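You operate a simulated robot arm through the tools that you are given. There is no shell and no other tool. Be economical: measure what you need, move in short steps, check, and stop when the job is done.

You run a simulated robot arm. Do the job below in one go: nothing can be reset, and whatever is moved stays where it is left.

JOB
Fetch the blue-capped tube and stand it on top of the brown labels carton on the shelf at the front of the cup machine. Close the weight drawer. Turn the blue dose knob to 370 ml. Fetch the blue ring and set it on the left half of the narrow wall shelf. Take the green-banded bottle on the top of the doser cabinet and put it away on the top of the steel bench. Turn the volume knob to 100 ml. Shut the right doser door. Open the upper right door of the tall cupboard, take the blue box on the top of the doser cabinet and put it away on the middle shelf of the tall cupboard, then shut the door. Put three of the tall orange-banded bottles from the top of the white-topped table on the shelf under the white-topped table. Any order will do. Set down upright: blue-capped tube, green-banded bottle, blue box, tall orange-banded bottle.

The check looks at the end state, three seconds after you hand in, the way a careful person would. Anything else that was tipped, shoved, dropped, spilled or broken makes it a failure.

ROBOT AND FRAMES
A 7-joint arm with a fingered hand on a trunk, on a base that drives. Base frame: it is fixed to the floor where the robot stands at the start and does not move with it; the origin is under the middle of the robot, x ahead of it, y to its left, z up. Lengths are in m, angles in degrees, forces in N, time in s.
With the tool pointing down near the work surface it reaches from about 0.34 to 0.72 m from the robot's upright axis, wherever it stands. Its first joint turns from -69.0 to 172.0 degrees. Places, roughly: blue box [3, 2.25, 1]; blue dose knob [2.6, -0.2, 0.8]; blue ring (9x9x4 cm) [2.7, 2.3, 1]; blue-capped tube (3x3x10 cm) [0.5, 0, 0.8]; green-banded bottle (7x7x19 cm) [2.9, 2.3, 1]; labels carton [0.5, 0.25, 0.75]; left half of the narrow wall shelf (20x66 cm) [4.94, 6.68, 0.92]; middle shelf of the tall cupboard [-2.9, 5.7, 1]; right doser door [2.6, 2.7, 0.4]; shelf under the white-topped table [0.8, 2.9, 0.2]; tall orange-banded bottle (9x9x24 cm) [1.3, 3.1, 0.9]; top of the steel bench [12.1, 6.9, 0.9]; upper right door of the tall cupboard [-2.7, 5.5, 1.4]; volume knob [2.9, 2.5, 0.8]; weight drawer [-0.8, -0.8, 0.4]. Payload 3.4 kg.
Tool frame: the origin (TCP) lies between the finger pads and is the grasp point; the fingertips stand 0.025 m ahead of it; z points along the fingers, y is the line along which they close. The gripper opens to 0.088 m. The gripper's body begins 0.029 m behind the TCP. The gripper is a hand of 4 fingers: y runs from the thumb to the fingers, the wrist lies at [-0.013, -0.097, -0.162] in the tool frame, and closing takes about 1.5 s.
Orientation is that of the tool frame in the base frame, as a unit quaternion [x, y, z, w]. With the fingers straight down and the wrist toward the robot, the tool's x, y and z point along [0, 1, 0], [1, 0, 0] and [0, 0, -1] of the base frame.

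CONTROLS
- The arm moves only by the tool send_rows. Its argument "series" is a list of rows, each a list of 2 entries, a list of its own where there are three numbers: the shift along the tool's x, y, z in units of 40 mm (1.0 is 40 mm), then the turn, a rotation vector about the tool's x, y, z in units of 5 degrees (1.0 is 5 degrees). In form: [[[tx, ty, tz], [wx, wy, wz]], ...]. A call has 1 to 12 rows; each row shifts and turns the commanded pose from where the row before left it, along the tool's axes as they then stand. "hand" is the opening, from 0 (shut) to 1 (fully open), set as the call begins (left out, the last holds). A call with a number of a shift or a turn outside -1 to 1 is refused whole. A row lasts 0.2 s, in which the tool goes at most 0.05 m and 8.6 degrees; a call with a longer step from one row to the next is refused whole, and so is a gripper value outside its range. A pose out of reach is approached as far as the arm can. The call stops where the force on the tool passes 40 N (or 10 N more than at its start, if that is more) or the arm is blocked; 0.2 s more then pass. The fingers move at their own pace (about 0.108 m/s each) and stop on an object; they squeeze with about 25 N. The grip force told is the motor's: it shows also when the fingers shut on nothing. Time passes only in rows, and 0.2 s behind the last, so rows that do not move let the fingers close. The reply holds the time, the measured pose of the TCP, the force on the tool along the base axes, the opening and the grip force, in the units named above and with some noise, with the torque about the TCP (base axes, N m) and any sound that the robot's microphone picked up.
- Cameras (640 x 400 px; columns grow to the right, rows downward): "scene" is now at [0.0897, -0.0631, 1.3443]; the picture's right is [-0.85, -0.53, -0.00], its down [-0.42, 0.68, -0.61] and it looks along [0.32, -0.51, -0.80] (base axes); focal length 214 px, centre (320, 200). "wrist" rides on the gripper at [0.064, -0.083, -0.098] in the tool frame; the picture's right is [-0.62, 0.37, -0.69], its down [-0.71, -0.63, 0.30] and it looks along [-0.32, 0.68, 0.65] (tool axes); focal length 265 px, centre (320, 200). There is no depth. A picture from a camera that has moved, and an enlarged one, comes with that camera's place and axes in the base frame and with its lens.
- get_image(camera): a new picture of that camera. The clock stands still meanwhile.
- raise_lower(by): slides the trunk up (or, below 0, down) by that many m; the arm and the scene camera ride with it, the base frame stays. It gives what a move gives, with no picture.
- roll_base(legs): drives the robot by 1 to 6 legs, each [ahead, left, turn to the left] in m, m and degrees, along the robot's own axes; the way and the turn of a leg run together, so that a leg with both is an arc; at most 1.5 m and 180 degrees a leg. The arm and the cameras ride along, it lands a little off, and it stops where it bumps. It gives what a move gives.
- curl_fingers(index, middle, ring, thumb_bend, thumb_turn): sets how far each is bent, from 0 (flat) to 100 (curled in); at 30 the hand is open as for a grip, at 70 the pads meet at the TCP. One left out holds its place. A second passes; each finger stops where it meets its share of the squeeze, and holds until it gets a number again. A gripper value or a shape takes the hand back. It gives what a move gives, with no picture; readings hold the bend of each and the force on the fingers (four entries, about 0 where the hand has none), thumb and palm. thumb_turn goes from beside the hand (0) to across from the fingers (100), as for a grip.
- preshape(shape): the hand has 4 fingers and takes this shape, open, in about a second: jaw (thumb against the fingers, like two jaws); tri (thumb and two fingers); tip (a fingertip pinch); poke (one finger out to press); point (the index stretched); flat (the hand flat); cup (the hand cupped); fist (a fist). The gripper value then closes the fingers along that shape, each until it touches; the sizes above hold for jaw. It gives what a move gives, with no picture.
- turn_head(pan, tilt): turns the head with the scene camera to pan (to the left, within 86 degrees either way) and tilt (down, from -29 to 69), counted from straight ahead of the robot. It gives what a move gives.
- zoom(camera, box): a new picture of the part [left, top, right, bottom] of that camera's present view, enlarged. The clock stands still meanwhile.
- close_job(): hands the job in; it is judged then, once.

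Work in short steps. Places have to be worked out from the pictures, the camera data and where the tool is seen: move nearer, look again, correct. Check each grasp and each placing, and mend what went wrong. You have 525 turns and 308 pictures in all, those below and enlarged ones among them. Open the gripper and draw the arm clear of the work before you hand the job in, unless the task says otherwise.

The tools are called after ">>>" as a command line: name --argument value ..., lists and objects as JSON in quotes. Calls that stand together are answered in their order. send_rows: Moves the arm, as the interface text tells. Its arguments: {"type":"object","properties":{"series":{"type":"array"},"hand":{"type":"number"}},"required":["series"]} The other tools are called the same way: raise_lower (by) slides the trunk up or down; preshape (shape) gives the hand a shape; curl_fingers (index, middle, ring, thumb_bend, thumb_turn) moves the fingers one by one; roll_base (legs) drives the base; turn_head (pan, tilt) turns the head that bears the scene camera; get_image (camera) takes a picture; zoom (camera, box) takes an enlarged picture of a part of a camera's view; close_job () hands the job in.

At the start:

```text
time_s: 0.0
tool_pos: [0.3189, -0.4457, 1.1923]
ee_rot: [0.707, 0.707, 0.0, 0.001]
wrist_force: [0.2, 0.3, -0.4]
moment: [0.02, -0.03, -0.01]
grip_width: 0.0874
finger_force: 0.1
shape: jaw
bend: [30.0, 30.0, 30.0, 30.0, 98.0]
finger forces: [0.0, 0.0, 0.0, 0.0, 0.0, 0.0]
trunk travel left (down, up): [-0.675, 0.165]
robot x, y, heading: [0.0016, 0.0012, 0.1]
head pan, tilt: [-58.2, 52.7]
```

scene: 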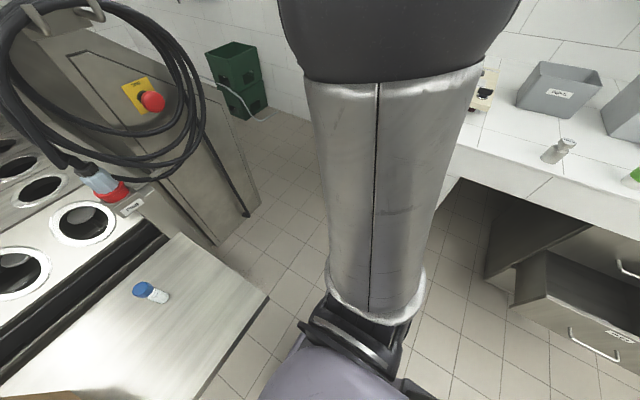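
wrist: 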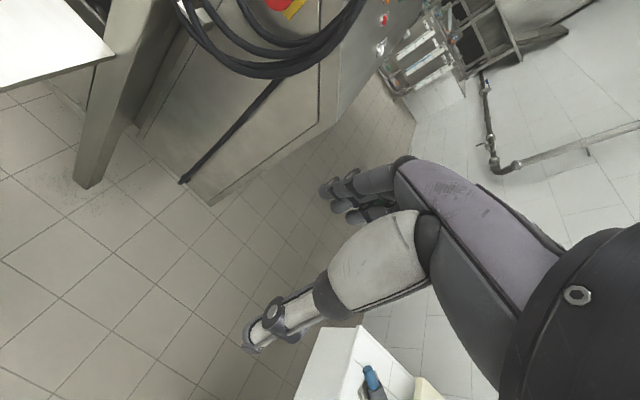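

I start by looking straight ahead at the shelf with the tube and the carton.

>>> turn_head --pan 0 --tilt 50

>>> get_image --camera "scene"

```text
time_s: 1.3
tool_pos: [0.3192, -0.4459, 1.1925]
ee_rot: [0.707, 0.707, 0.0, 0.0]
wrist_force: [-0.2, -0.4, -0.6]
moment: [-0.01, 0.03, 0.04]
grip_width: 0.0878
finger_force: 0.1
shape: jaw
bend: [30.0, 30.0, 30.0, 30.0, 98.0]
finger forces: [0.0, 0.1, 0.0, 0.0, 0.1, 0.0]
trunk travel left (down, up): [-0.675, 0.165]
robot x, y, heading: [-0.0015, -0.0018, 0.2]
head pan, tilt: [0.0, 50.0]
```

```text
305 pictures are left
camera scene: at [0.1275, 0.0001, 1.3479], right [0.0, -1.0, 0.0], down [-0.77, 0.0, -0.64], along [0.64, 0.0, -0.77], focal length 214 px, centre (320, 200)
```

scene: 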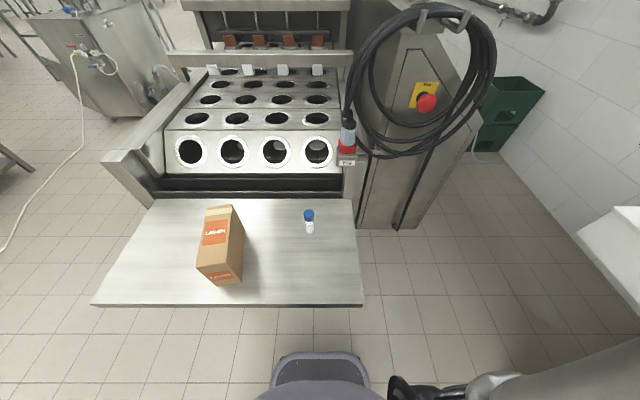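

The tube stands upright on the shelf next to the carton. I zoom in to measure both.

>>> zoom --camera "scene" --box '[180, 180, 372, 300]'

```text
3.33 times, centred on (276, 240) of scene
camera zoom: at [0.1275, 0.0001, 1.3479], right [0.0, -1.0, 0.0], down [-0.77, 0.0, -0.64], along [0.64, 0.0, -0.77], focal length 715 px, centre (467, 67)
```

zoom: 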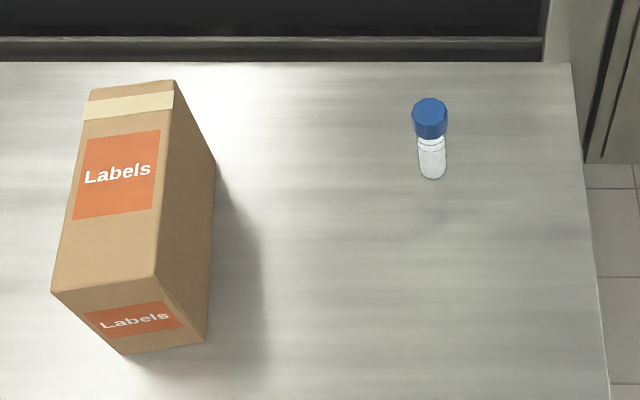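

Next I bring the hand over in front of the shelf so the wrist camera can triangulate.

>>> send_rows --series '[[[1, 0.1, 0.25], [0, 0, 0]], [[1, 0.1, 0.25], [0, 0, 0]], [[1, 0.1, 0.25], [0, 0, 0]], [[1, 0.1, 0.25], [0, 0, 0]], [[1, 0.1, 0.25], [0, 0, 0]], [[1, 0.1, 0.25], [0, 0, 0]], [[1, 0.1, 0.25], [0, 0, 0]], [[1, 0.1, 0.25], [0, 0, 0]], [[1, 0.1, 0.25], [0, 0, 0]], [[1, 0.1, 0.25], [0, 0, 0]], [[1, 0.1, 0.25], [0, 0, 0]], [[1, 0.1, 0.25], [0, 0, 0]]]' --hand 1

>>> send_rows --series '[[[1, 0.1, 0.2], [0, 0, 0]], [[1, 0.1, 0.2], [0, 0, 0]], [[0, 0, 0], [0, 0, 0]]]'

>>> get_image --camera "wrist"

>>> get_image --camera "scene"

```text
time_s: 2.0
tool_pos: [0.3214, -0.3751, 1.1186]
ee_rot: [0.718, 0.687, 0.07, -0.087]
wrist_force: [0.0, -0.2, -0.4]
moment: [-0.01, -0.01, -0.05]
grip_width: 0.0877
finger_force: 0.1
shape: jaw
bend: [30.0, 30.0, 30.0, 30.0, 98.0]
finger forces: [0.0, 0.0, 0.0, 0.0, 0.0, 0.0]
out of reach, approached as far as the arm can: row 3
trunk travel left (down, up): [-0.675, 0.165]
robot x, y, heading: [0.0007, 0.001, 0.4]
head pan, tilt: [0.0, 50.0]
stopped in row 3: the arm was blocked; the commanded pose is now the measured one
```

```text
time_s: 2.6
tool_pos: [0.3255, -0.33, 1.0761]
ee_rot: [0.719, 0.66, 0.138, -0.172]
wrist_force: [0.0, -0.1, -0.9]
moment: [-0.04, 0.01, 0.05]
grip_width: 0.0878
finger_force: 0.0
shape: jaw
bend: [30.0, 30.0, 30.0, 30.0, 98.0]
finger forces: [0.0, 0.0, 0.1, 0.0, 0.0, 0.1]
out of reach, approached as far as the arm can: row 2
trunk travel left (down, up): [-0.675, 0.165]
robot x, y, heading: [0.0012, -0.0031, 0.0]
head pan, tilt: [0.0, 50.0]
stopped in row 2: the arm was blocked; the commanded pose is now the measured one
```

```text
303 pictures are left
camera wrist: at [0.2504, -0.3081, 1.1976], right [0.33, -0.88, 0.34], down [-0.7, -0.47, -0.54], along [0.63, -0.06, -0.77], focal length 265 px, centre (320, 200)
```

wrist: 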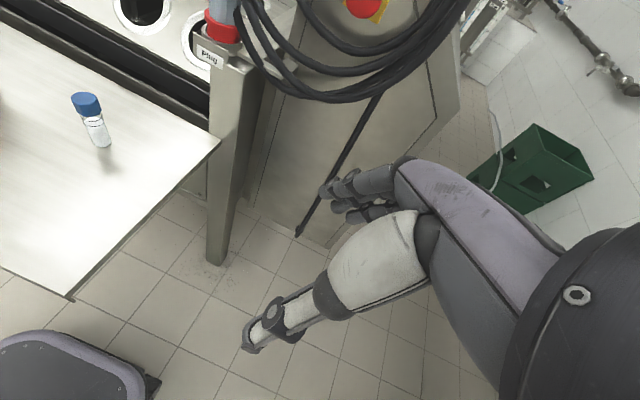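

```text
302 pictures are left
camera scene: at [0.1306, 0.0029, 1.3527], right [0.03, -1.0, 0.0], down [-0.72, -0.02, -0.69], along [0.69, 0.02, -0.73], focal length 214 px, centre (320, 200)
```

scene: 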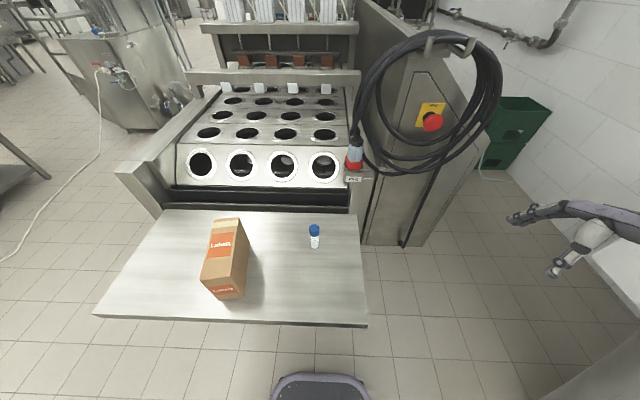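

Triangulated, the tube stands at about (0.479, 0.031) with its base at z 0.775 and its top at 0.875. The carton top is about (0.40, 0.25, 0.902). The arm is short of room this close to its axis, so I back the base a little and restore the straight-down orientation.

>>> roll_base --legs '[[-0.13, 0, 0]]'

>>> send_rows --series '[[[-0.3, 0.5, 0], [-0.11, -1, -0.19]], [[0, 0.5, 0], [-0.11, -1, -0.19]], [[0, 0.5, 0], [-0.11, -1, -0.19]], [[0, 0.5, 0], [-0.11, -1, -0.19]], [[0, 0.5, 0], [-0.11, -1, -0.19]], [[0, 0, 0], [0, -0.1, 0]]]'

```text
time_s: 3.9
tool_pos: [0.1894, -0.3292, 1.076]
ee_rot: [0.719, 0.66, 0.138, -0.171]
wrist_force: [-0.6, -0.4, -0.1]
moment: [0.03, -0.01, 0.01]
grip_width: 0.0878
finger_force: 0.0
shape: jaw
bend: [30.0, 30.0, 30.0, 30.0, 98.0]
finger forces: [0.0, 0.0, 0.1, 0.1, 0.0, 0.1]
trunk travel left (down, up): [-0.675, 0.165]
robot x, y, heading: [-0.1316, 0.0002, 0.1]
head pan, tilt: [0.0, 50.0]
```

```text
time_s: 5.3
tool_pos: [0.2894, -0.3445, 1.0678]
ee_rot: [0.708, 0.706, -0.001, 0.002]
wrist_force: [-0.5, 0.4, -1.0]
moment: [0.03, -0.02, 0.02]
grip_width: 0.0875
finger_force: 0.1
shape: jaw
bend: [30.0, 30.0, 30.0, 30.0, 98.0]
finger forces: [0.0, 0.0, 0.0, 0.0, 0.0, 0.0]
trunk travel left (down, up): [-0.675, 0.165]
robot x, y, heading: [-0.1352, 0.0005, -0.1]
head pan, tilt: [0.0, 50.0]
```

Straight-down orientation is back, so I now move along to above the tube's near side.

>>> send_rows --series '[[[0.9, 0.25, 0.2], [0, 0, 0]], [[0.9, 0.25, 0.2], [0, 0, 0]], [[0.9, 0.25, 0.2], [0, 0, 0]], [[0.9, 0.25, 0.2], [0, 0, 0]], [[0.9, 0.25, 0.2], [0, 0, 0]], [[0.9, 0.25, 0.2], [0, 0, 0]], [[0.9, 0.25, 0.2], [0, 0, 0]], [[0.9, 0.25, 0.2], [0, 0, 0]], [[0.9, 0.25, 0.2], [0, 0, 0]], [[0.9, 0.25, 0.2], [0, 0, 0]], [[0, 0, 0], [0, 0, 0]]]'

>>> get_image --camera "wrist"

>>> get_image --camera "scene"

```text
time_s: 6.1
tool_pos: [0.3152, -0.2505, 1.0226]
ee_rot: [0.718, 0.691, 0.055, -0.071]
wrist_force: [-0.3, -0.1, -0.5]
moment: [-0.01, 0.0, 0.01]
grip_width: 0.0878
finger_force: 0.0
shape: jaw
bend: [30.0, 30.0, 30.0, 30.0, 98.0]
finger forces: [0.0, 0.1, 0.0, 0.0, 0.0, 0.0]
trunk travel left (down, up): [-0.675, 0.165]
robot x, y, heading: [-0.1355, -0.0005, -0.2]
head pan, tilt: [0.0, 50.0]
stopped in row 4: the arm was blocked; the commanded pose is now the measured one
```

```text
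301 pictures are left
camera wrist: at [0.2357, -0.2034, 1.133], right [0.36, -0.75, 0.56], down [-0.66, -0.63, -0.41], along [0.66, -0.23, -0.72], focal length 265 px, centre (320, 200)
```

wrist: 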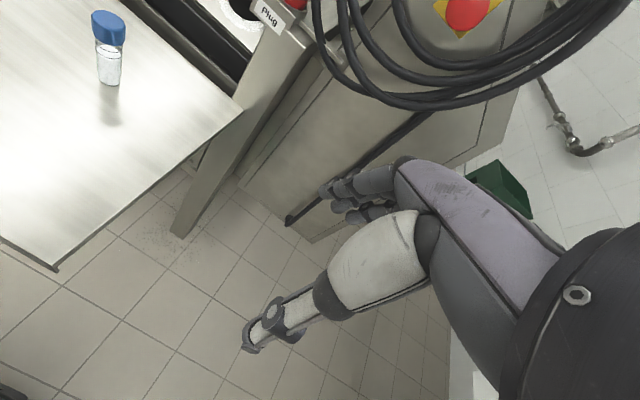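

```text
300 pictures are left
camera scene: at [-0.0042, 0.0035, 1.3502], right [0.04, -1.0, 0.0], down [-0.75, -0.03, -0.67], along [0.67, 0.03, -0.75], focal length 214 px, centre (320, 200)
```

scene: 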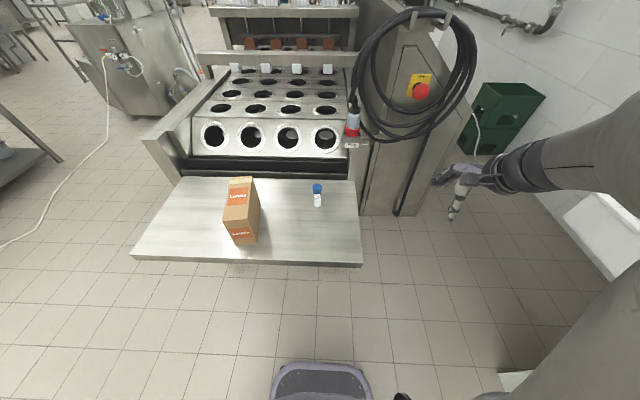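

The arm is blocked again near azimuth −29°, most likely by a wrist joint limit. I untilt and try turning the hand so its wrist points back along the radius.

>>> send_rows --series '[[[-0.5, 0, 0], [-0.12, -1, -0.2]], [[-0.5, 0, 0], [-0.12, -1, -0.2]], [[0, 0, 0], [0, 0, 1]], [[0, 0, 0], [0, 0, 1]], [[0, 0, 0], [0, 0, 1]], [[0, 0, 0], [0, 0, 1]], [[0, 0, 0], [0, 0, 1]], [[0, 0, 0], [0, 0, 0]]]'

>>> send_rows --series '[[[0.9, 0, 0], [0, 0, 0]], [[0.9, 0, 0], [0, 0, 0]], [[0.9, 0, 0], [0, 0, 0]], [[0.9, 0, 0], [0, 0, 0]], [[0, 0, 0], [0, 0, 0]]]'

```text
time_s: 7.9
tool_pos: [0.3106, -0.2952, 1.0024]
ee_rot: [0.847, 0.529, 0.016, -0.038]
wrist_force: [0.8, 0.1, -0.6]
moment: [-0.01, 0.01, -0.02]
grip_width: 0.0878
finger_force: 0.0
shape: jaw
bend: [30.0, 30.0, 30.0, 30.0, 98.0]
finger forces: [0.0, 0.1, 0.0, 0.1, 0.0, 0.1]
trunk travel left (down, up): [-0.675, 0.165]
robot x, y, heading: [-0.1348, 0.0007, 0.0]
head pan, tilt: [0.0, 50.0]
```

```text
time_s: 8.5
tool_pos: [0.3342, -0.2463, 0.9989]
ee_rot: [0.85, 0.522, 0.033, -0.069]
wrist_force: [0.4, -0.4, 0.4]
moment: [-0.01, -0.01, 0.02]
grip_width: 0.0877
finger_force: 0.1
shape: jaw
bend: [30.0, 30.0, 30.0, 30.0, 98.0]
finger forces: [0.1, 0.0, 0.0, 0.0, 0.1, 0.0]
trunk travel left (down, up): [-0.675, 0.165]
robot x, y, heading: [-0.1354, -0.0039, -0.0]
head pan, tilt: [0.0, 50.0]
stopped in row 2: the arm was blocked; the commanded pose is now the measured one
```

That did not help, so I try yaw the other way (wrist toward the right).

>>> send_rows --series '[[[-0.5, 0, 0], [-0.1, -0.7, 0]], [[-0.5, 0, 0], [0, -0.7, -1]], [[0, 0, 0], [0, 0, -1]], [[0, 0, 0], [0, 0, -1]], [[0, 0, 0], [0, 0, -1]], [[0, 0, 0], [0, 0, -1]], [[0, 0, 0], [0, 0, -1]], [[0, 0, 0], [0, 0, -1]], [[0, 0, 0], [0, 0, -1]], [[0, 0, 0], [0, 0, -1]], [[0, 0, 0], [0, 0, -1]], [[0, 0, 0], [0, 0, -1]]]'

```text
time_s: 11.1
tool_pos: [0.3147, -0.2829, 0.9932]
ee_rot: [0.512, 0.858, 0.0, -0.035]
wrist_force: [-0.8, -1.1, 0.5]
moment: [0.01, 0.01, -0.01]
grip_width: 0.0874
finger_force: 0.1
shape: jaw
bend: [30.0, 30.0, 30.0, 30.0, 98.0]
finger forces: [0.0, 0.0, 0.0, 0.0, 0.0, 0.0]
trunk travel left (down, up): [-0.675, 0.165]
robot x, y, heading: [-0.1326, -0.0042, -0.1]
head pan, tilt: [0.0, 50.0]
```

Yaw is now +28°. I try moving toward +y.

>>> send_rows --series '[[[0.8, 0.5, 0], [0, 0, 0]], [[0.8, 0.5, 0], [0, 0, 0]], [[0.8, 0.5, 0], [0, 0, 0]], [[0.8, 0.5, 0], [0, 0, 0]], [[0.8, 0.5, 0], [0, 0, 0]], [[0, 0, 0], [0, 0, 0]]]'

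>>> get_image --camera "scene"

```text
time_s: 12.5
tool_pos: [0.3291, -0.0952, 0.9972]
ee_rot: [0.512, 0.858, 0.003, -0.04]
wrist_force: [-0.1, -0.8, -0.3]
moment: [-0.01, -0.01, -0.01]
grip_width: 0.088
finger_force: 0.2
shape: jaw
bend: [30.0, 30.0, 30.0, 30.0, 98.0]
finger forces: [0.1, 0.0, 0.0, 0.1, 0.1, 0.1]
trunk travel left (down, up): [-0.675, 0.165]
robot x, y, heading: [-0.1354, 0.0001, -0.0]
head pan, tilt: [0.0, 50.0]
```

```text
299 pictures are left
camera scene: at [-0.0044, -0.0031, 1.3505], right [-0.02, -1.0, 0.0], down [-0.74, 0.02, -0.67], along [0.67, -0.01, -0.74], focal length 214 px, centre (320, 200)
```

scene: 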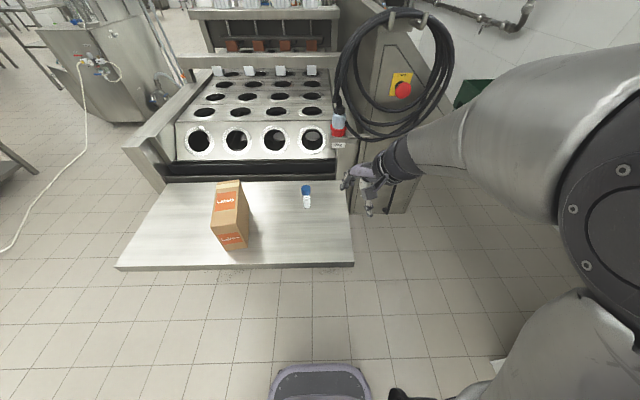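

That works: the natural yaw is turned to the left. I continue to just above the tube.

>>> send_rows --series '[[[0.2, 0.95, 0], [0, 0, 0]], [[0.2, 0.95, 0], [0, 0, 0]], [[0.2, 0.95, 0], [0, 0, 0]], [[0.2, 0.95, 0], [0.0, 0.4, 0]], [[0.2, 0.95, 0.2], [0, 0.4, 0]], [[0, 0, 0], [0, 0, 0]]]'

>>> get_image --camera "wrist"

>>> zoom --camera "scene" --box '[224, 130, 384, 230]'

```text
time_s: 13.9
tool_pos: [0.4742, 0.0305, 0.9859]
ee_rot: [0.512, 0.856, 0.019, -0.066]
wrist_force: [-0.2, -0.9, 0.3]
moment: [0.03, -0.02, 0.0]
grip_width: 0.0878
finger_force: 0.0
shape: jaw
bend: [30.0, 30.0, 30.0, 30.0, 98.0]
finger forces: [0.0, 0.1, 0.0, 0.1, 0.0, 0.0]
trunk travel left (down, up): [-0.675, 0.165]
robot x, y, heading: [-0.1365, -0.0015, -0.2]
head pan, tilt: [0.0, 50.0]
```

```text
298 pictures are left
camera wrist: at [0.3801, 0.0377, 1.0953], right [0.68, -0.44, 0.59], down [-0.25, -0.89, -0.37], along [0.69, 0.11, -0.71], focal length 265 px, centre (320, 200)
```

wrist: 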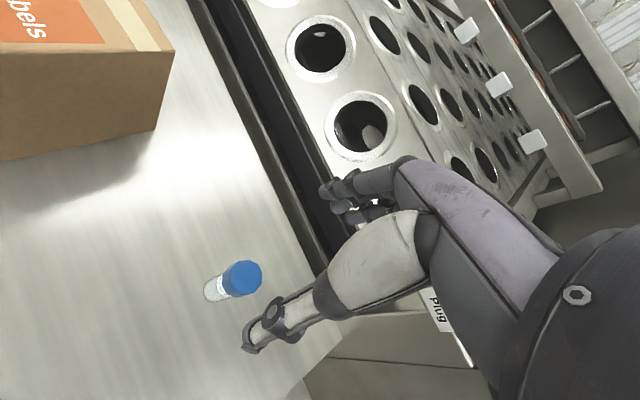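

```text
4.00 times, centred on (304, 180) of scene
camera zoom: at [-0.007, 0.0001, 1.348], right [0.0, -1.0, 0.0], down [-0.77, 0.0, -0.64], along [0.64, 0.0, -0.77], focal length 858 px, centre (384, 280)
```

zoom: 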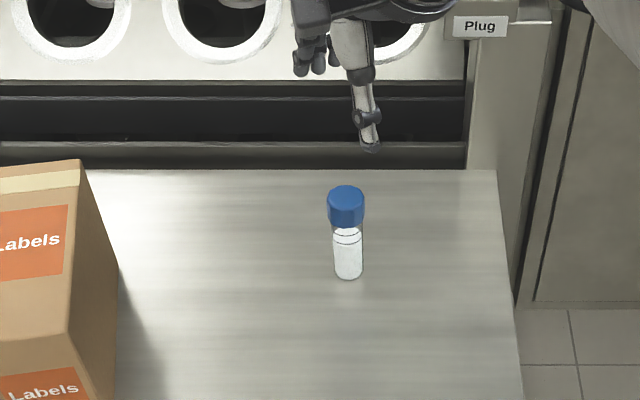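

Both views put the tube at (0.475, 0.031), right under the TCP. I untilt, descend to the cap and close.

>>> send_rows --series '[[[0, 0, 0], [-0.2, -0.75, 0]], [[0, 0, 0], [-0.2, -0.75, 0]], [[0, 0, 0.8], [0, 0, 0]], [[0, 0, 0.8], [0, 0, 0]], [[0, 0, 0.8], [0, 0, 0]], [[0, 0, 0.6], [0, 0, 0]], [[0, 0, 0], [0, 0, 0]]]'

>>> get_image --camera "wrist"

```text
time_s: 15.5
tool_pos: [0.4747, 0.029, 0.8685]
ee_rot: [0.513, 0.858, 0.0, 0.0]
wrist_force: [-0.3, -0.4, 1.0]
moment: [-0.01, 0.04, 0.04]
grip_width: 0.088
finger_force: 0.0
shape: jaw
bend: [30.0, 30.0, 30.0, 30.0, 98.0]
finger forces: [0.0, 0.1, 0.0, 0.0, 0.0, 0.0]
trunk travel left (down, up): [-0.675, 0.165]
robot x, y, heading: [-0.1326, -0.0021, -0.1]
head pan, tilt: [0.0, 50.0]
```

```text
296 pictures are left
camera wrist: at [0.3705, 0.0465, 0.9666], right [0.62, -0.37, 0.69], down [-0.22, -0.93, -0.3], along [0.76, 0.04, -0.65], focal length 265 px, centre (320, 200)
```

wrist: 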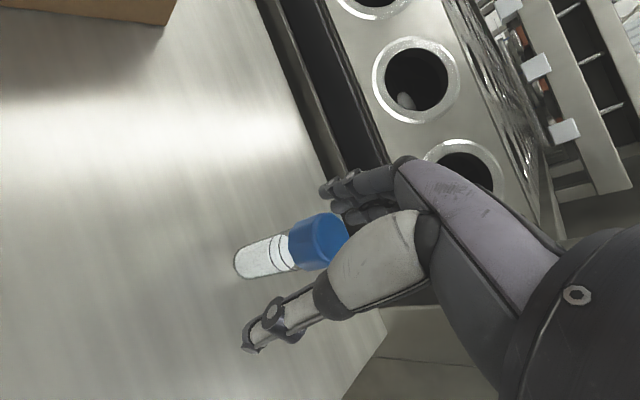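

The cap sits between the thumb and fingers. I go down 14 mm more and close.

>>> send_rows --series '[[[0, 0, 0.35], [0, 0, 0]], [[0, 0, 0], [0, 0, 0]]]'

>>> send_rows --series '[[[0, 0, 0], [0, 0, 0]], [[0, 0, 0], [0, 0, 0]], [[0, 0, 0], [0, 0, 0]], [[0, 0, 0], [0, 0, 0]], [[0, 0, 0], [0, 0, 0]], [[0, 0, 0], [0, 0, 0]], [[0, 0, 0], [0, 0, 0]]]' --hand 0

>>> get_image --camera "wrist"

```text
time_s: 16.1
tool_pos: [0.4749, 0.0298, 0.8546]
ee_rot: [0.512, 0.859, 0.0, 0.0]
wrist_force: [0.7, -0.1, 0.2]
moment: [-0.01, 0.02, -0.01]
grip_width: 0.0877
finger_force: 0.0
shape: jaw
bend: [30.0, 30.0, 30.0, 30.0, 98.0]
finger forces: [0.0, 0.0, 0.0, 0.1, 0.0, 0.0]
trunk travel left (down, up): [-0.675, 0.165]
robot x, y, heading: [-0.1325, 0.0026, -0.0]
head pan, tilt: [0.0, 50.0]
```

```text
time_s: 17.7
tool_pos: [0.4741, 0.0301, 0.8552]
ee_rot: [0.512, 0.859, -0.001, 0.0]
wrist_force: [-0.3, -0.2, 0.4]
moment: [-0.01, 0.0, 0.0]
grip_width: 0.0187
finger_force: 24.9
shape: jaw
bend: [73.0, 58.0, 66.0, 75.0, 100.0]
finger forces: [13.8, 7.7, 0.0, 0.0, 21.1, 0.0]
trunk travel left (down, up): [-0.675, 0.165]
robot x, y, heading: [-0.1333, -0.0015, -0.1]
head pan, tilt: [0.0, 50.0]
```

```text
295 pictures are left
camera wrist: at [0.3705, 0.0467, 0.9532], right [0.62, -0.37, 0.69], down [-0.22, -0.93, -0.3], along [0.76, 0.04, -0.65], focal length 265 px, centre (320, 200)
```

wrist: 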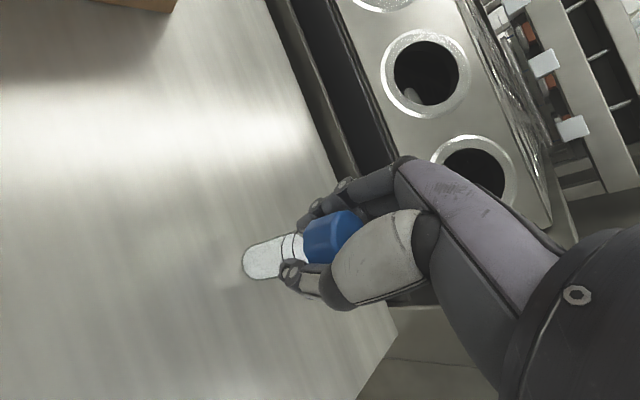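

The cap is gripped. I lift straight up.

>>> send_rows --series '[[[0, 0, -0.5], [0, 0, 0]], [[0, 0, -0.8], [0, 0, 0]], [[0, 0, -0.8], [0, 0, 0]], [[0, 0, -0.8], [0, 0, 0]], [[0, 0, -0.8], [0, 0, 0]], [[0, 0, -0.6], [0, 0, 0]], [[0, 0, 0], [0, 0, 0]]]'

>>> get_image --camera "wrist"

>>> zoom --camera "scene" --box '[192, 120, 384, 240]'

```text
time_s: 19.3
tool_pos: [0.4738, 0.0321, 1.0246]
ee_rot: [0.513, 0.859, 0.0, 0.0]
wrist_force: [0.4, -0.1, -1.5]
moment: [0.03, 0.0, 0.0]
grip_width: 0.0187
finger_force: 25.3
shape: jaw
bend: [73.0, 58.0, 66.0, 76.0, 100.0]
finger forces: [13.7, 8.1, 0.1, 0.0, 21.2, 0.0]
trunk travel left (down, up): [-0.675, 0.165]
robot x, y, heading: [-0.1305, -0.0027, 0.2]
head pan, tilt: [0.0, 50.0]
```

```text
294 pictures are left
camera wrist: at [0.3698, 0.0502, 1.1237], right [0.62, -0.37, 0.69], down [-0.22, -0.93, -0.3], along [0.76, 0.04, -0.65], focal length 265 px, centre (320, 200)
```

wrist: 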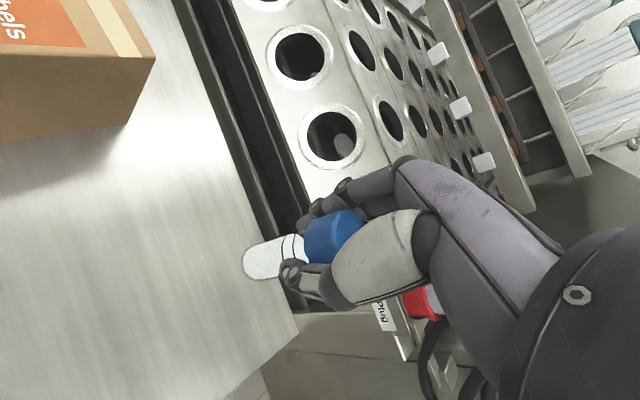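

```text
3.33 times, centred on (288, 180) of scene
camera zoom: at [-0.0057, 0.0003, 1.3478], right [0.0, -1.0, 0.0], down [-0.77, 0.0, -0.64], along [0.64, 0.0, -0.77], focal length 715 px, centre (427, 267)
```

zoom: 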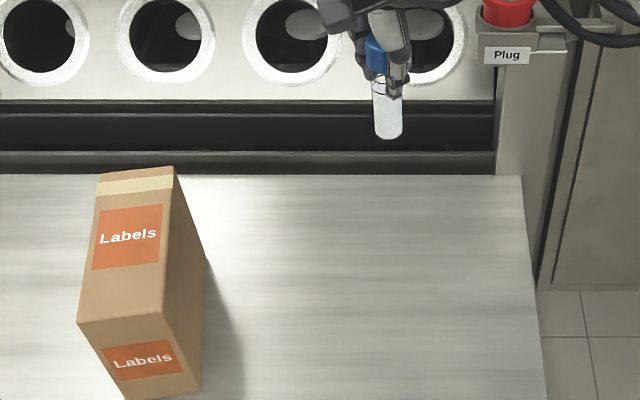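

The tube is held upright, and the carton top centre is confirmed at (0.40, 0.249). I move over it.

>>> send_rows --series '[[[0.94, 0.155, 0], [0, 0, 0]], [[0.94, 0.155, 0], [0, 0, 0]], [[0.94, 0.155, 0], [0, 0, 0]], [[0.94, 0.155, 0], [0, 0, 0]], [[0.94, 0.155, 0], [0, 0, 0]], [[0.94, 0.155, 0], [0, 0, 0]], [[0, 0, 0], [0, 0, 0]]]'

>>> zoom --camera "scene" --box '[192, 120, 384, 240]'

>>> get_image --camera "wrist"

```text
time_s: 21.1
tool_pos: [0.4217, 0.2245, 1.0424]
ee_rot: [0.536, 0.844, 0.019, -0.016]
wrist_force: [0.6, -0.4, -1.2]
moment: [0.0, 0.03, -0.03]
grip_width: 0.0187
finger_force: 24.8
shape: jaw
bend: [73.0, 58.0, 66.0, 76.0, 100.0]
finger forces: [13.9, 8.3, 0.0, 0.1, 21.0, 0.0]
trunk travel left (down, up): [-0.675, 0.165]
robot x, y, heading: [-0.1307, -0.0018, 0.0]
head pan, tilt: [0.0, 50.0]
stopped in row 7: the arm was blocked; the commanded pose is now the measured one
```

```text
3.33 times, centred on (288, 180) of scene
camera zoom: at [-0.0058, 0.0004, 1.3478], right [0.0, -1.0, 0.0], down [-0.77, 0.0, -0.64], along [0.64, 0.0, -0.77], focal length 715 px, centre (427, 267)
```

zoom: 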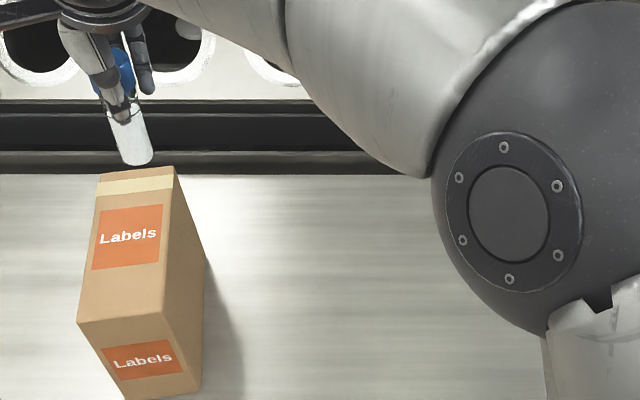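

```text
291 pictures are left
camera wrist: at [0.3192, 0.2428, 1.1428], right [0.6, -0.44, 0.67], down [-0.27, -0.9, -0.35], along [0.75, 0.03, -0.66], focal length 265 px, centre (320, 200)
```

wrist: 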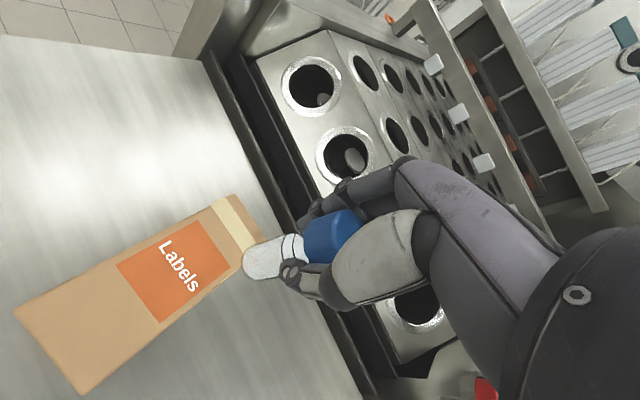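

The arm is near a joint limit again, so I untilt and slide the base 0.15 m left to make this position comfortable.

>>> send_rows --series '[[[-0.8, 0, 0], [0.17, -0.54, 0]], [[-0.8, 0, 0], [0, 0, -0.5]], [[-0.8, 0, 0], [0, 0, 0]], [[0, 0, 0], [0, 0, 0]]]'

>>> roll_base --legs '[[0, 0.16, 0]]'

```text
time_s: 22.1
tool_pos: [0.4628, 0.1425, 1.0402]
ee_rot: [0.514, 0.858, -0.002, 0.002]
wrist_force: [0.5, -0.7, -0.3]
moment: [0.0, 0.04, 0.01]
grip_width: 0.0188
finger_force: 25.1
shape: jaw
bend: [73.0, 58.0, 66.0, 76.0, 100.0]
finger forces: [13.9, 8.3, 0.0, 0.0, 21.0, 0.0]
trunk travel left (down, up): [-0.675, 0.165]
robot x, y, heading: [-0.1339, 0.0017, 0.0]
head pan, tilt: [0.0, 50.0]
```

```text
time_s: 23.5
tool_pos: [0.4618, 0.3042, 1.04]
ee_rot: [0.513, 0.858, -0.002, 0.003]
wrist_force: [0.1, -0.3, 0.5]
moment: [0.0, 0.02, 0.0]
grip_width: 0.0186
finger_force: 24.6
shape: jaw
bend: [73.0, 58.0, 66.0, 76.0, 100.0]
finger forces: [14.0, 8.3, 0.1, 0.0, 21.0, 0.0]
trunk travel left (down, up): [-0.675, 0.165]
robot x, y, heading: [-0.1344, 0.1592, 0.1]
head pan, tilt: [0.0, 50.0]
```

Now I move back over the carton centre and down to 1 cm above it.

>>> send_rows --series '[[[-0.24, -1, 0], [0, 0, 0]], [[-0.24, -1, 0], [0, 0, 0]], [[0, 0, 0.6], [0, 0, 0]], [[0, 0, 0.6], [0, 0, 0]], [[0, 0, 0], [0, 0, 0]]]'

>>> zoom --camera "scene" --box '[224, 120, 416, 240]'

>>> get_image --camera "wrist"

```text
time_s: 24.7
tool_pos: [0.3996, 0.2481, 0.9897]
ee_rot: [0.514, 0.858, -0.002, 0.002]
wrist_force: [0.4, 0.5, -0.1]
moment: [0.01, 0.0, -0.02]
grip_width: 0.0187
finger_force: 24.9
shape: jaw
bend: [73.0, 58.0, 66.0, 76.0, 100.0]
finger forces: [13.9, 8.4, 0.0, 0.0, 21.1, 0.1]
trunk travel left (down, up): [-0.675, 0.165]
robot x, y, heading: [-0.1326, 0.1613, 0.2]
head pan, tilt: [0.0, 50.0]
```

```text
3.33 times, centred on (320, 180) of scene
camera zoom: at [-0.0063, 0.1616, 1.3479], right [0.0, -1.0, 0.0], down [-0.77, 0.0, -0.64], along [0.64, 0.0, -0.77], focal length 715 px, centre (320, 267)
```

zoom: 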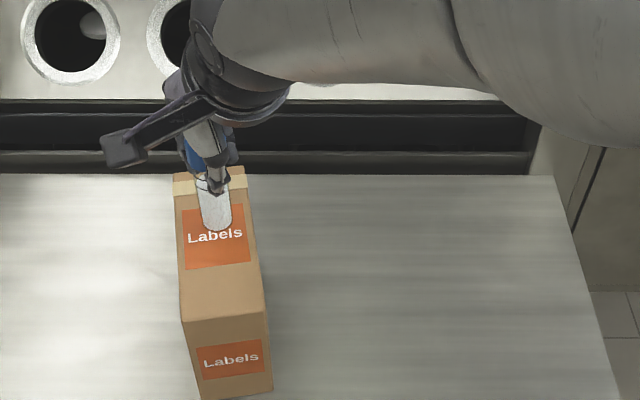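

```text
289 pictures are left
camera wrist: at [0.295, 0.2655, 1.089], right [0.62, -0.37, 0.7], down [-0.22, -0.93, -0.3], along [0.76, 0.03, -0.65], focal length 265 px, centre (320, 200)
```

wrist: 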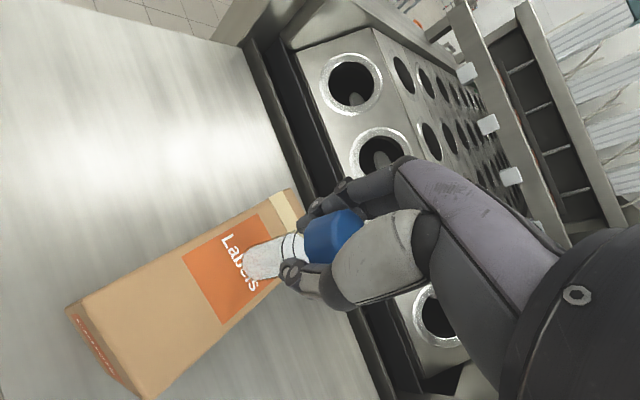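

The tube bottom is over the carton's centre line. I lower in small steps to contact.

>>> send_rows --series '[[[0, 0, 0.08], [0, 0, 0]], [[0, 0, 0.08], [0, 0, 0]], [[0, 0, 0], [0, 0, 0]]]'

>>> send_rows --series '[[[0, 0, 0.05], [0, 0, 0]], [[0, 0, 0], [0, 0, 0]]]'

>>> zoom --camera "scene" --box '[250, 160, 330, 210]'

```text
time_s: 25.5
tool_pos: [0.4003, 0.249, 0.9871]
ee_rot: [0.514, 0.858, -0.001, 0.002]
wrist_force: [0.3, -0.5, -0.1]
moment: [0.01, -0.01, 0.01]
grip_width: 0.0187
finger_force: 25.3
shape: jaw
bend: [73.0, 58.0, 66.0, 76.0, 100.0]
finger forces: [13.9, 8.5, 0.1, 0.0, 21.1, 0.1]
trunk travel left (down, up): [-0.675, 0.165]
robot x, y, heading: [-0.1341, 0.1604, 0.2]
head pan, tilt: [0.0, 50.0]
```

```text
time_s: 26.1
tool_pos: [0.4015, 0.25, 0.9831]
ee_rot: [0.514, 0.858, 0.0, 0.003]
wrist_force: [0.7, 0.6, -0.5]
moment: [-0.02, 0.02, 0.03]
grip_width: 0.0188
finger_force: 25.4
shape: jaw
bend: [73.0, 58.0, 66.0, 76.0, 100.0]
finger forces: [13.9, 8.5, 0.0, 0.0, 21.0, 0.1]
trunk travel left (down, up): [-0.675, 0.165]
robot x, y, heading: [-0.1364, 0.1602, 0.4]
head pan, tilt: [0.0, 50.0]
```

```text
8.00 times, centred on (290, 185) of scene
camera zoom: at [-0.0063, 0.1615, 1.3479], right [0.0, -1.0, 0.0], down [-0.77, 0.0, -0.64], along [0.64, 0.0, -0.77], focal length 1716 px, centre (560, 320)
```

zoom: 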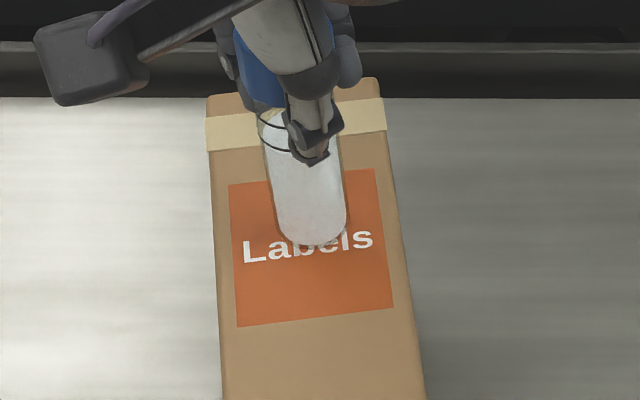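

No contact yet; I keep lowering in 2 mm steps.

>>> send_rows --series '[[[0, 0, 0.06], [0, 0, 0]], [[0, 0, 0], [0, 0, 0]]]'

>>> send_rows --series '[[[0, 0, 0.06], [0, 0, 0]], [[0, 0, 0], [0, 0, 0]]]'

>>> send_rows --series '[[[0, 0, 0.06], [0, 0, 0]], [[0, 0, 0], [0, 0, 0]]]'

```text
time_s: 26.7
tool_pos: [0.4018, 0.2482, 0.9811]
ee_rot: [0.513, 0.858, -0.001, 0.002]
wrist_force: [0.9, 0.2, 1.1]
moment: [-0.04, -0.01, 0.02]
grip_width: 0.0188
finger_force: 24.8
shape: jaw
bend: [73.0, 58.0, 66.0, 76.0, 100.0]
finger forces: [13.9, 8.5, 0.1, 0.0, 21.0, 0.1]
trunk travel left (down, up): [-0.675, 0.165]
robot x, y, heading: [-0.1324, 0.1601, 0.3]
head pan, tilt: [0.0, 50.0]
```

```text
time_s: 27.3
tool_pos: [0.4019, 0.2508, 0.9782]
ee_rot: [0.513, 0.858, -0.001, 0.004]
wrist_force: [0.5, -0.5, 1.6]
moment: [0.0, -0.03, 0.01]
grip_width: 0.0189
finger_force: 25.0
shape: jaw
bend: [73.0, 58.0, 66.0, 76.0, 100.0]
finger forces: [14.1, 8.6, 0.1, 0.1, 21.3, 0.1]
trunk travel left (down, up): [-0.675, 0.165]
robot x, y, heading: [-0.1299, 0.1603, 0.2]
head pan, tilt: [0.0, 50.0]
```

```text
time_s: 27.9
tool_pos: [0.4005, 0.2488, 0.9774]
ee_rot: [0.514, 0.858, 0.001, 0.004]
wrist_force: [0.6, 0.0, 10.7]
moment: [0.06, -0.04, -0.02]
grip_width: 0.0192
finger_force: 25.2
shape: jaw
bend: [73.0, 58.0, 66.0, 76.0, 100.0]
finger forces: [15.1, 9.4, 0.0, 0.0, 22.4, 0.1]
trunk travel left (down, up): [-0.675, 0.165]
robot x, y, heading: [-0.1338, 0.1603, 0.2]
head pan, tilt: [0.0, 50.0]
```

Contact at 10 N. I ease 1 mm and open the hand.

>>> send_rows --series '[[[0, 0, -0.03], [0, 0, 0]], [[0, 0, 0], [0, 0, 0]]]'

>>> send_rows --series '[[[0, 0, 0], [0, 0, 0]], [[0, 0, 0], [0, 0, 0]], [[0, 0, 0], [0, 0, 0]], [[0, 0, 0], [0, 0, 0]], [[0, 0, 0], [0, 0, 0]]]' --hand 1

>>> zoom --camera "scene" --box '[250, 160, 330, 210]'

>>> get_image --camera "wrist"

```text
time_s: 28.5
tool_pos: [0.4003, 0.2489, 0.9786]
ee_rot: [0.513, 0.858, -0.002, 0.002]
wrist_force: [-0.4, 0.8, 5.5]
moment: [0.0, -0.01, 0.0]
grip_width: 0.0194
finger_force: 25.4
shape: jaw
bend: [73.0, 58.0, 66.0, 76.0, 100.0]
finger forces: [14.7, 9.4, 0.0, 0.0, 22.6, 0.0]
trunk travel left (down, up): [-0.675, 0.165]
robot x, y, heading: [-0.1324, 0.1585, 0.2]
head pan, tilt: [0.0, 50.0]
```

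```text
time_s: 29.7
tool_pos: [0.4015, 0.2493, 0.9778]
ee_rot: [0.514, 0.858, 0.0, 0.002]
wrist_force: [0.0, 0.0, -0.7]
moment: [-0.01, -0.02, 0.0]
grip_width: 0.0874
finger_force: 0.0
shape: jaw
bend: [30.0, 30.0, 30.0, 30.0, 98.0]
finger forces: [0.0, 0.0, 0.0, 0.0, 0.0, 0.0]
trunk travel left (down, up): [-0.675, 0.165]
robot x, y, heading: [-0.1378, 0.1602, 0.0]
head pan, tilt: [0.0, 50.0]
```

```text
8.00 times, centred on (290, 185) of scene
camera zoom: at [-0.0064, 0.1615, 1.3479], right [0.0, -1.0, 0.0], down [-0.77, 0.0, -0.64], along [0.64, 0.0, -0.77], focal length 1716 px, centre (560, 320)
```

zoom: 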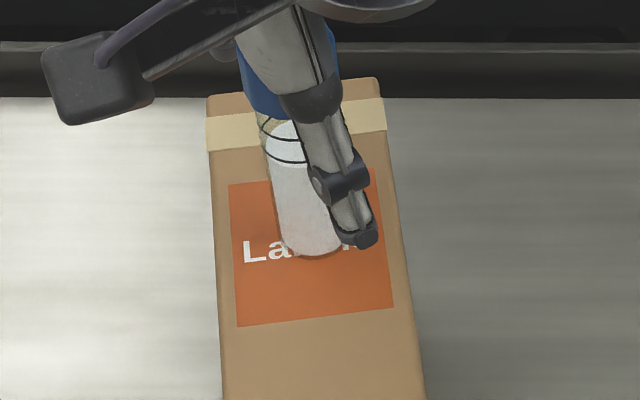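

```text
286 pictures are left
camera wrist: at [0.2963, 0.2667, 1.0758], right [0.62, -0.37, 0.7], down [-0.22, -0.93, -0.3], along [0.76, 0.03, -0.65], focal length 265 px, centre (320, 200)
```

wrist: 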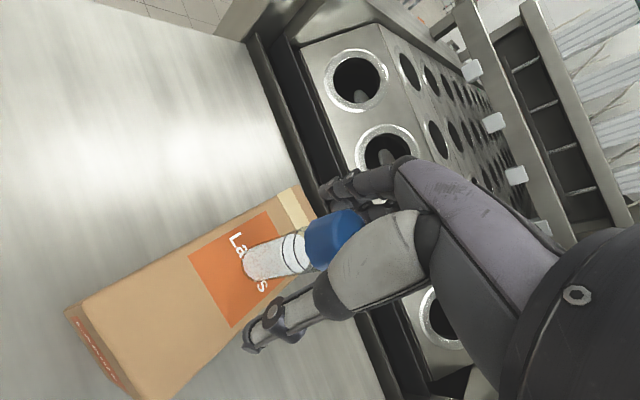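

The tube stands free. I lift straight up.

>>> send_rows --series '[[[0, 0, -0.4], [0, 0, 0]], [[0, 0, -0.6], [0, 0, 0]], [[0, 0, -0.8], [0, 0, 0]], [[0, 0, -0.9], [0, 0, 0]], [[0, 0, -0.9], [0, 0, 0]], [[0, 0, 0], [0, 0, 0]]]'

>>> zoom --camera "scene" --box '[224, 120, 384, 220]'

```text
time_s: 31.1
tool_pos: [0.4012, 0.2492, 1.1245]
ee_rot: [0.514, 0.858, -0.002, 0.002]
wrist_force: [0.7, 0.5, -0.4]
moment: [0.03, -0.02, -0.01]
grip_width: 0.0875
finger_force: 0.0
shape: jaw
bend: [30.0, 30.0, 30.0, 30.0, 98.0]
finger forces: [0.1, 0.0, 0.0, 0.0, 0.0, 0.1]
trunk travel left (down, up): [-0.675, 0.165]
robot x, y, heading: [-0.1293, 0.1577, 0.3]
head pan, tilt: [0.0, 50.0]
```

```text
4.00 times, centred on (304, 170) of scene
camera zoom: at [-0.0061, 0.1615, 1.3478], right [0.0, -1.0, 0.0], down [-0.77, 0.0, -0.64], along [0.64, 0.0, -0.77], focal length 858 px, centre (384, 320)
```

zoom: 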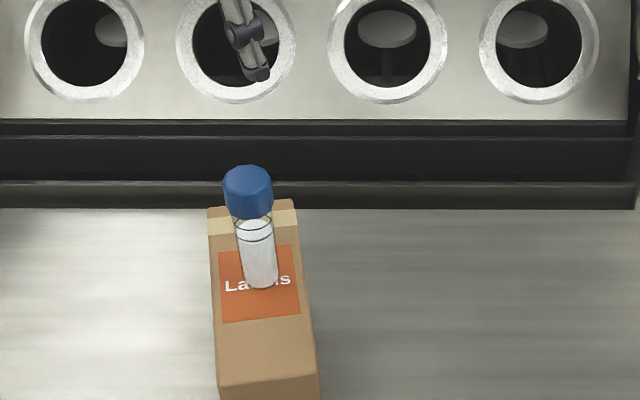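

The tube is placed. I back away and look right toward the drawer.

>>> roll_base --legs '[[-0.3, 0, 0]]'

>>> turn_head --pan -86 --tilt 30

>>> get_image --camera "scene"

>>> turn_head --pan 86 --tilt 20

>>> get_image --camera "scene"

```text
time_s: 33.1
tool_pos: [0.1014, 0.2491, 1.1237]
ee_rot: [0.511, 0.86, 0.0, 0.002]
wrist_force: [0.7, 0.2, 0.2]
moment: [-0.02, -0.01, 0.01]
grip_width: 0.0879
finger_force: 0.0
shape: jaw
bend: [30.0, 30.0, 30.0, 30.0, 98.0]
finger forces: [0.0, 0.0, 0.0, 0.1, 0.1, 0.0]
trunk travel left (down, up): [-0.675, 0.165]
robot x, y, heading: [-0.4348, 0.1589, 0.6]
head pan, tilt: [0.0, 50.0]
```

```text
time_s: 34.8
tool_pos: [0.1017, 0.2512, 1.1238]
ee_rot: [0.512, 0.859, -0.001, 0.002]
wrist_force: [0.7, 1.1, 0.2]
moment: [0.01, -0.01, -0.02]
grip_width: 0.0877
finger_force: 0.1
shape: jaw
bend: [30.0, 30.0, 30.0, 30.0, 98.0]
finger forces: [0.1, 0.0, 0.0, 0.1, 0.0, 0.1]
trunk travel left (down, up): [-0.675, 0.165]
robot x, y, heading: [-0.4351, 0.1615, 0.1]
head pan, tilt: [-85.9, 30.0]
```

```text
284 pictures are left
camera scene: at [-0.3756, 0.0696, 1.3774], right [-1.0, -0.08, 0.0], down [-0.04, 0.5, -0.87], along [0.07, -0.86, -0.5], focal length 214 px, centre (320, 200)
```

scene: 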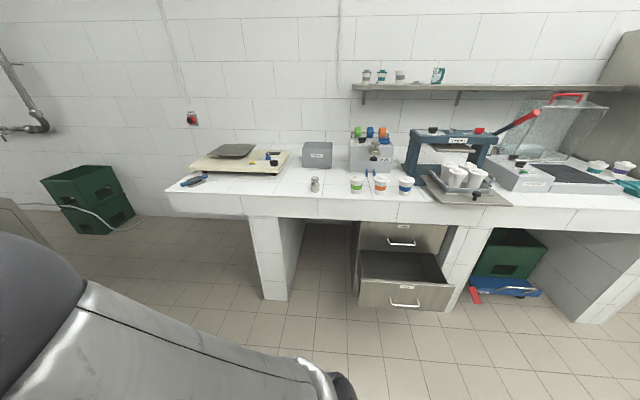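

```text
time_s: 37.4
tool_pos: [0.1012, 0.2493, 1.1227]
ee_rot: [0.511, 0.859, -0.001, 0.002]
wrist_force: [-0.5, -0.3, -0.3]
moment: [-0.01, 0.0, 0.01]
grip_width: 0.0879
finger_force: 0.0
shape: jaw
bend: [30.0, 30.0, 30.0, 30.0, 98.0]
finger forces: [0.1, 0.1, 0.0, 0.0, 0.1, 0.0]
trunk travel left (down, up): [-0.675, 0.165]
robot x, y, heading: [-0.4346, 0.1594, 1.0]
head pan, tilt: [85.9, 20.0]
```

```text
283 pictures are left
camera scene: at [-0.377, 0.2527, 1.3935], right [1.0, -0.06, 0.0], down [-0.02, -0.34, -0.94], along [0.06, 0.94, -0.34], focal length 214 px, centre (320, 200)
```

scene: 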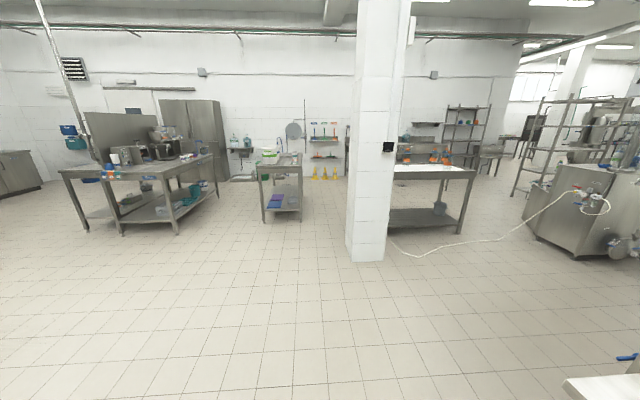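

The lower drawer is open by about 0.2 m, with its front near (−0.76, −0.67, 0.4). I turn to face it and line up.

>>> roll_base --legs '[[0, 0, -90], [0, -0.3, 0]]'

>>> preshape --shape "fist"

>>> turn_head --pan 0 --tilt 50

>>> get_image --camera "scene"

```text
time_s: 43.3
tool_pos: [-0.6599, -0.3719, 1.1237]
ee_rot: [0.972, 0.234, -0.003, 0.001]
wrist_force: [-0.7, -0.2, -0.2]
moment: [0.01, -0.01, 0.01]
grip_width: 0.0878
finger_force: 0.0
shape: jaw
bend: [30.0, 30.0, 30.0, 30.0, 98.0]
finger forces: [0.1, 0.1, 0.1, 0.1, 0.0, 0.1]
trunk travel left (down, up): [-0.675, 0.165]
robot x, y, heading: [-0.7364, 0.162, -90.7]
head pan, tilt: [85.9, 20.0]
```

```text
time_s: 44.2
tool_pos: [-0.6583, -0.3717, 1.1222]
ee_rot: [0.972, 0.234, -0.003, 0.001]
wrist_force: [0.5, 0.5, -0.8]
moment: [-0.01, 0.01, -0.04]
grip_width: 0.0
finger_force: 0.1
shape: fist
bend: [100.0, 100.0, 100.0, 86.0, 85.0]
finger forces: [0.0, 0.0, 0.1, 0.0, 0.0, 0.0]
trunk travel left (down, up): [-0.675, 0.165]
robot x, y, heading: [-0.7394, 0.166, -90.8]
head pan, tilt: [85.9, 20.0]
```

```text
time_s: 45.8
tool_pos: [-0.6594, -0.3728, 1.1233]
ee_rot: [0.972, 0.234, -0.002, 0.0]
wrist_force: [0.2, -0.3, 0.0]
moment: [0.0, -0.03, -0.02]
grip_width: 0.0001
finger_force: 0.1
shape: fist
bend: [100.0, 100.0, 100.0, 86.0, 85.0]
finger forces: [0.1, 0.1, 0.0, 0.0, 0.0, 0.0]
trunk travel left (down, up): [-0.675, 0.165]
robot x, y, heading: [-0.7398, 0.165, -91.0]
head pan, tilt: [0.0, 50.0]
```

```text
282 pictures are left
camera scene: at [-0.7382, 0.0374, 1.3479], right [-1.0, 0.02, 0.0], down [0.01, 0.77, -0.64], along [-0.01, -0.64, -0.77], focal length 214 px, centre (320, 200)
```

scene: 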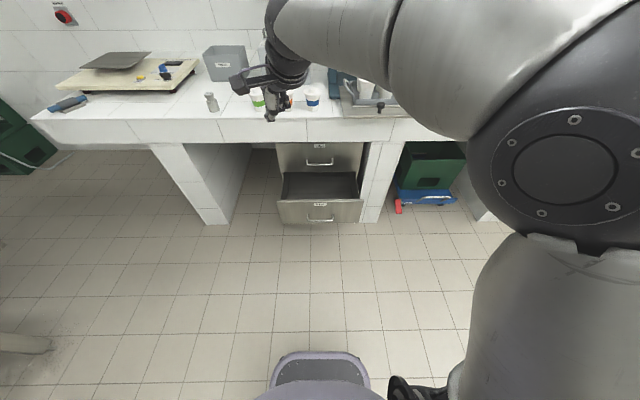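

The drawer front panel spans roughly z 0.29–0.49 at y ≈ −0.67. I lower the trunk and then look with the wrist camera.

>>> raise_lower --by -0.62

>>> get_image --camera "wrist"

>>> get_image --camera "scene"

```text
refused: -0.62 is not a number from -0.4 to 0.4
```

```text
281 pictures are left
camera wrist: at [-0.6396, -0.269, 1.2216], right [-0.38, -0.61, 0.7], down [-0.92, 0.23, -0.3], along [0.02, -0.76, -0.65], focal length 265 px, centre (320, 200)
```

wrist: 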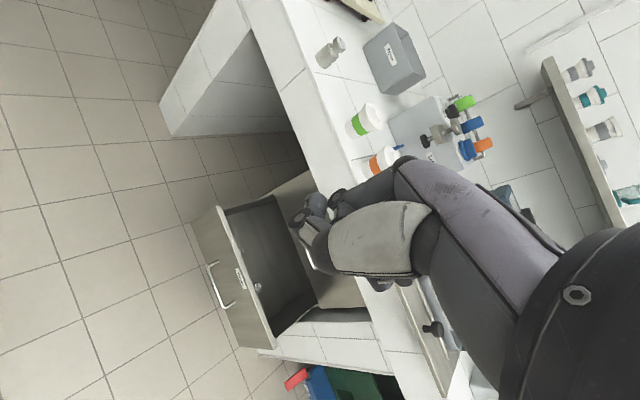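

```text
280 pictures are left
camera scene: at [-0.7382, 0.0374, 1.3479], right [-1.0, 0.02, 0.0], down [0.01, 0.77, -0.64], along [-0.01, -0.64, -0.77], focal length 214 px, centre (320, 200)
```

scene: 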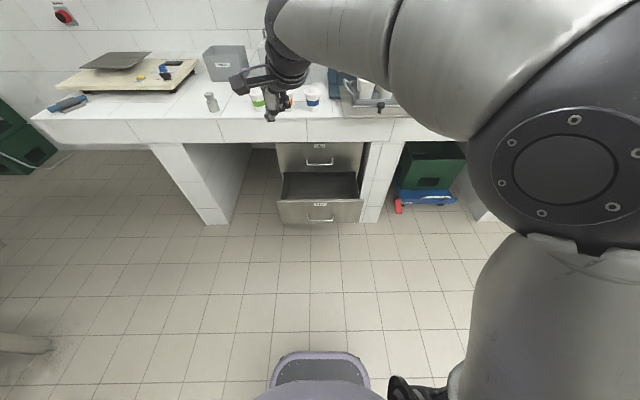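

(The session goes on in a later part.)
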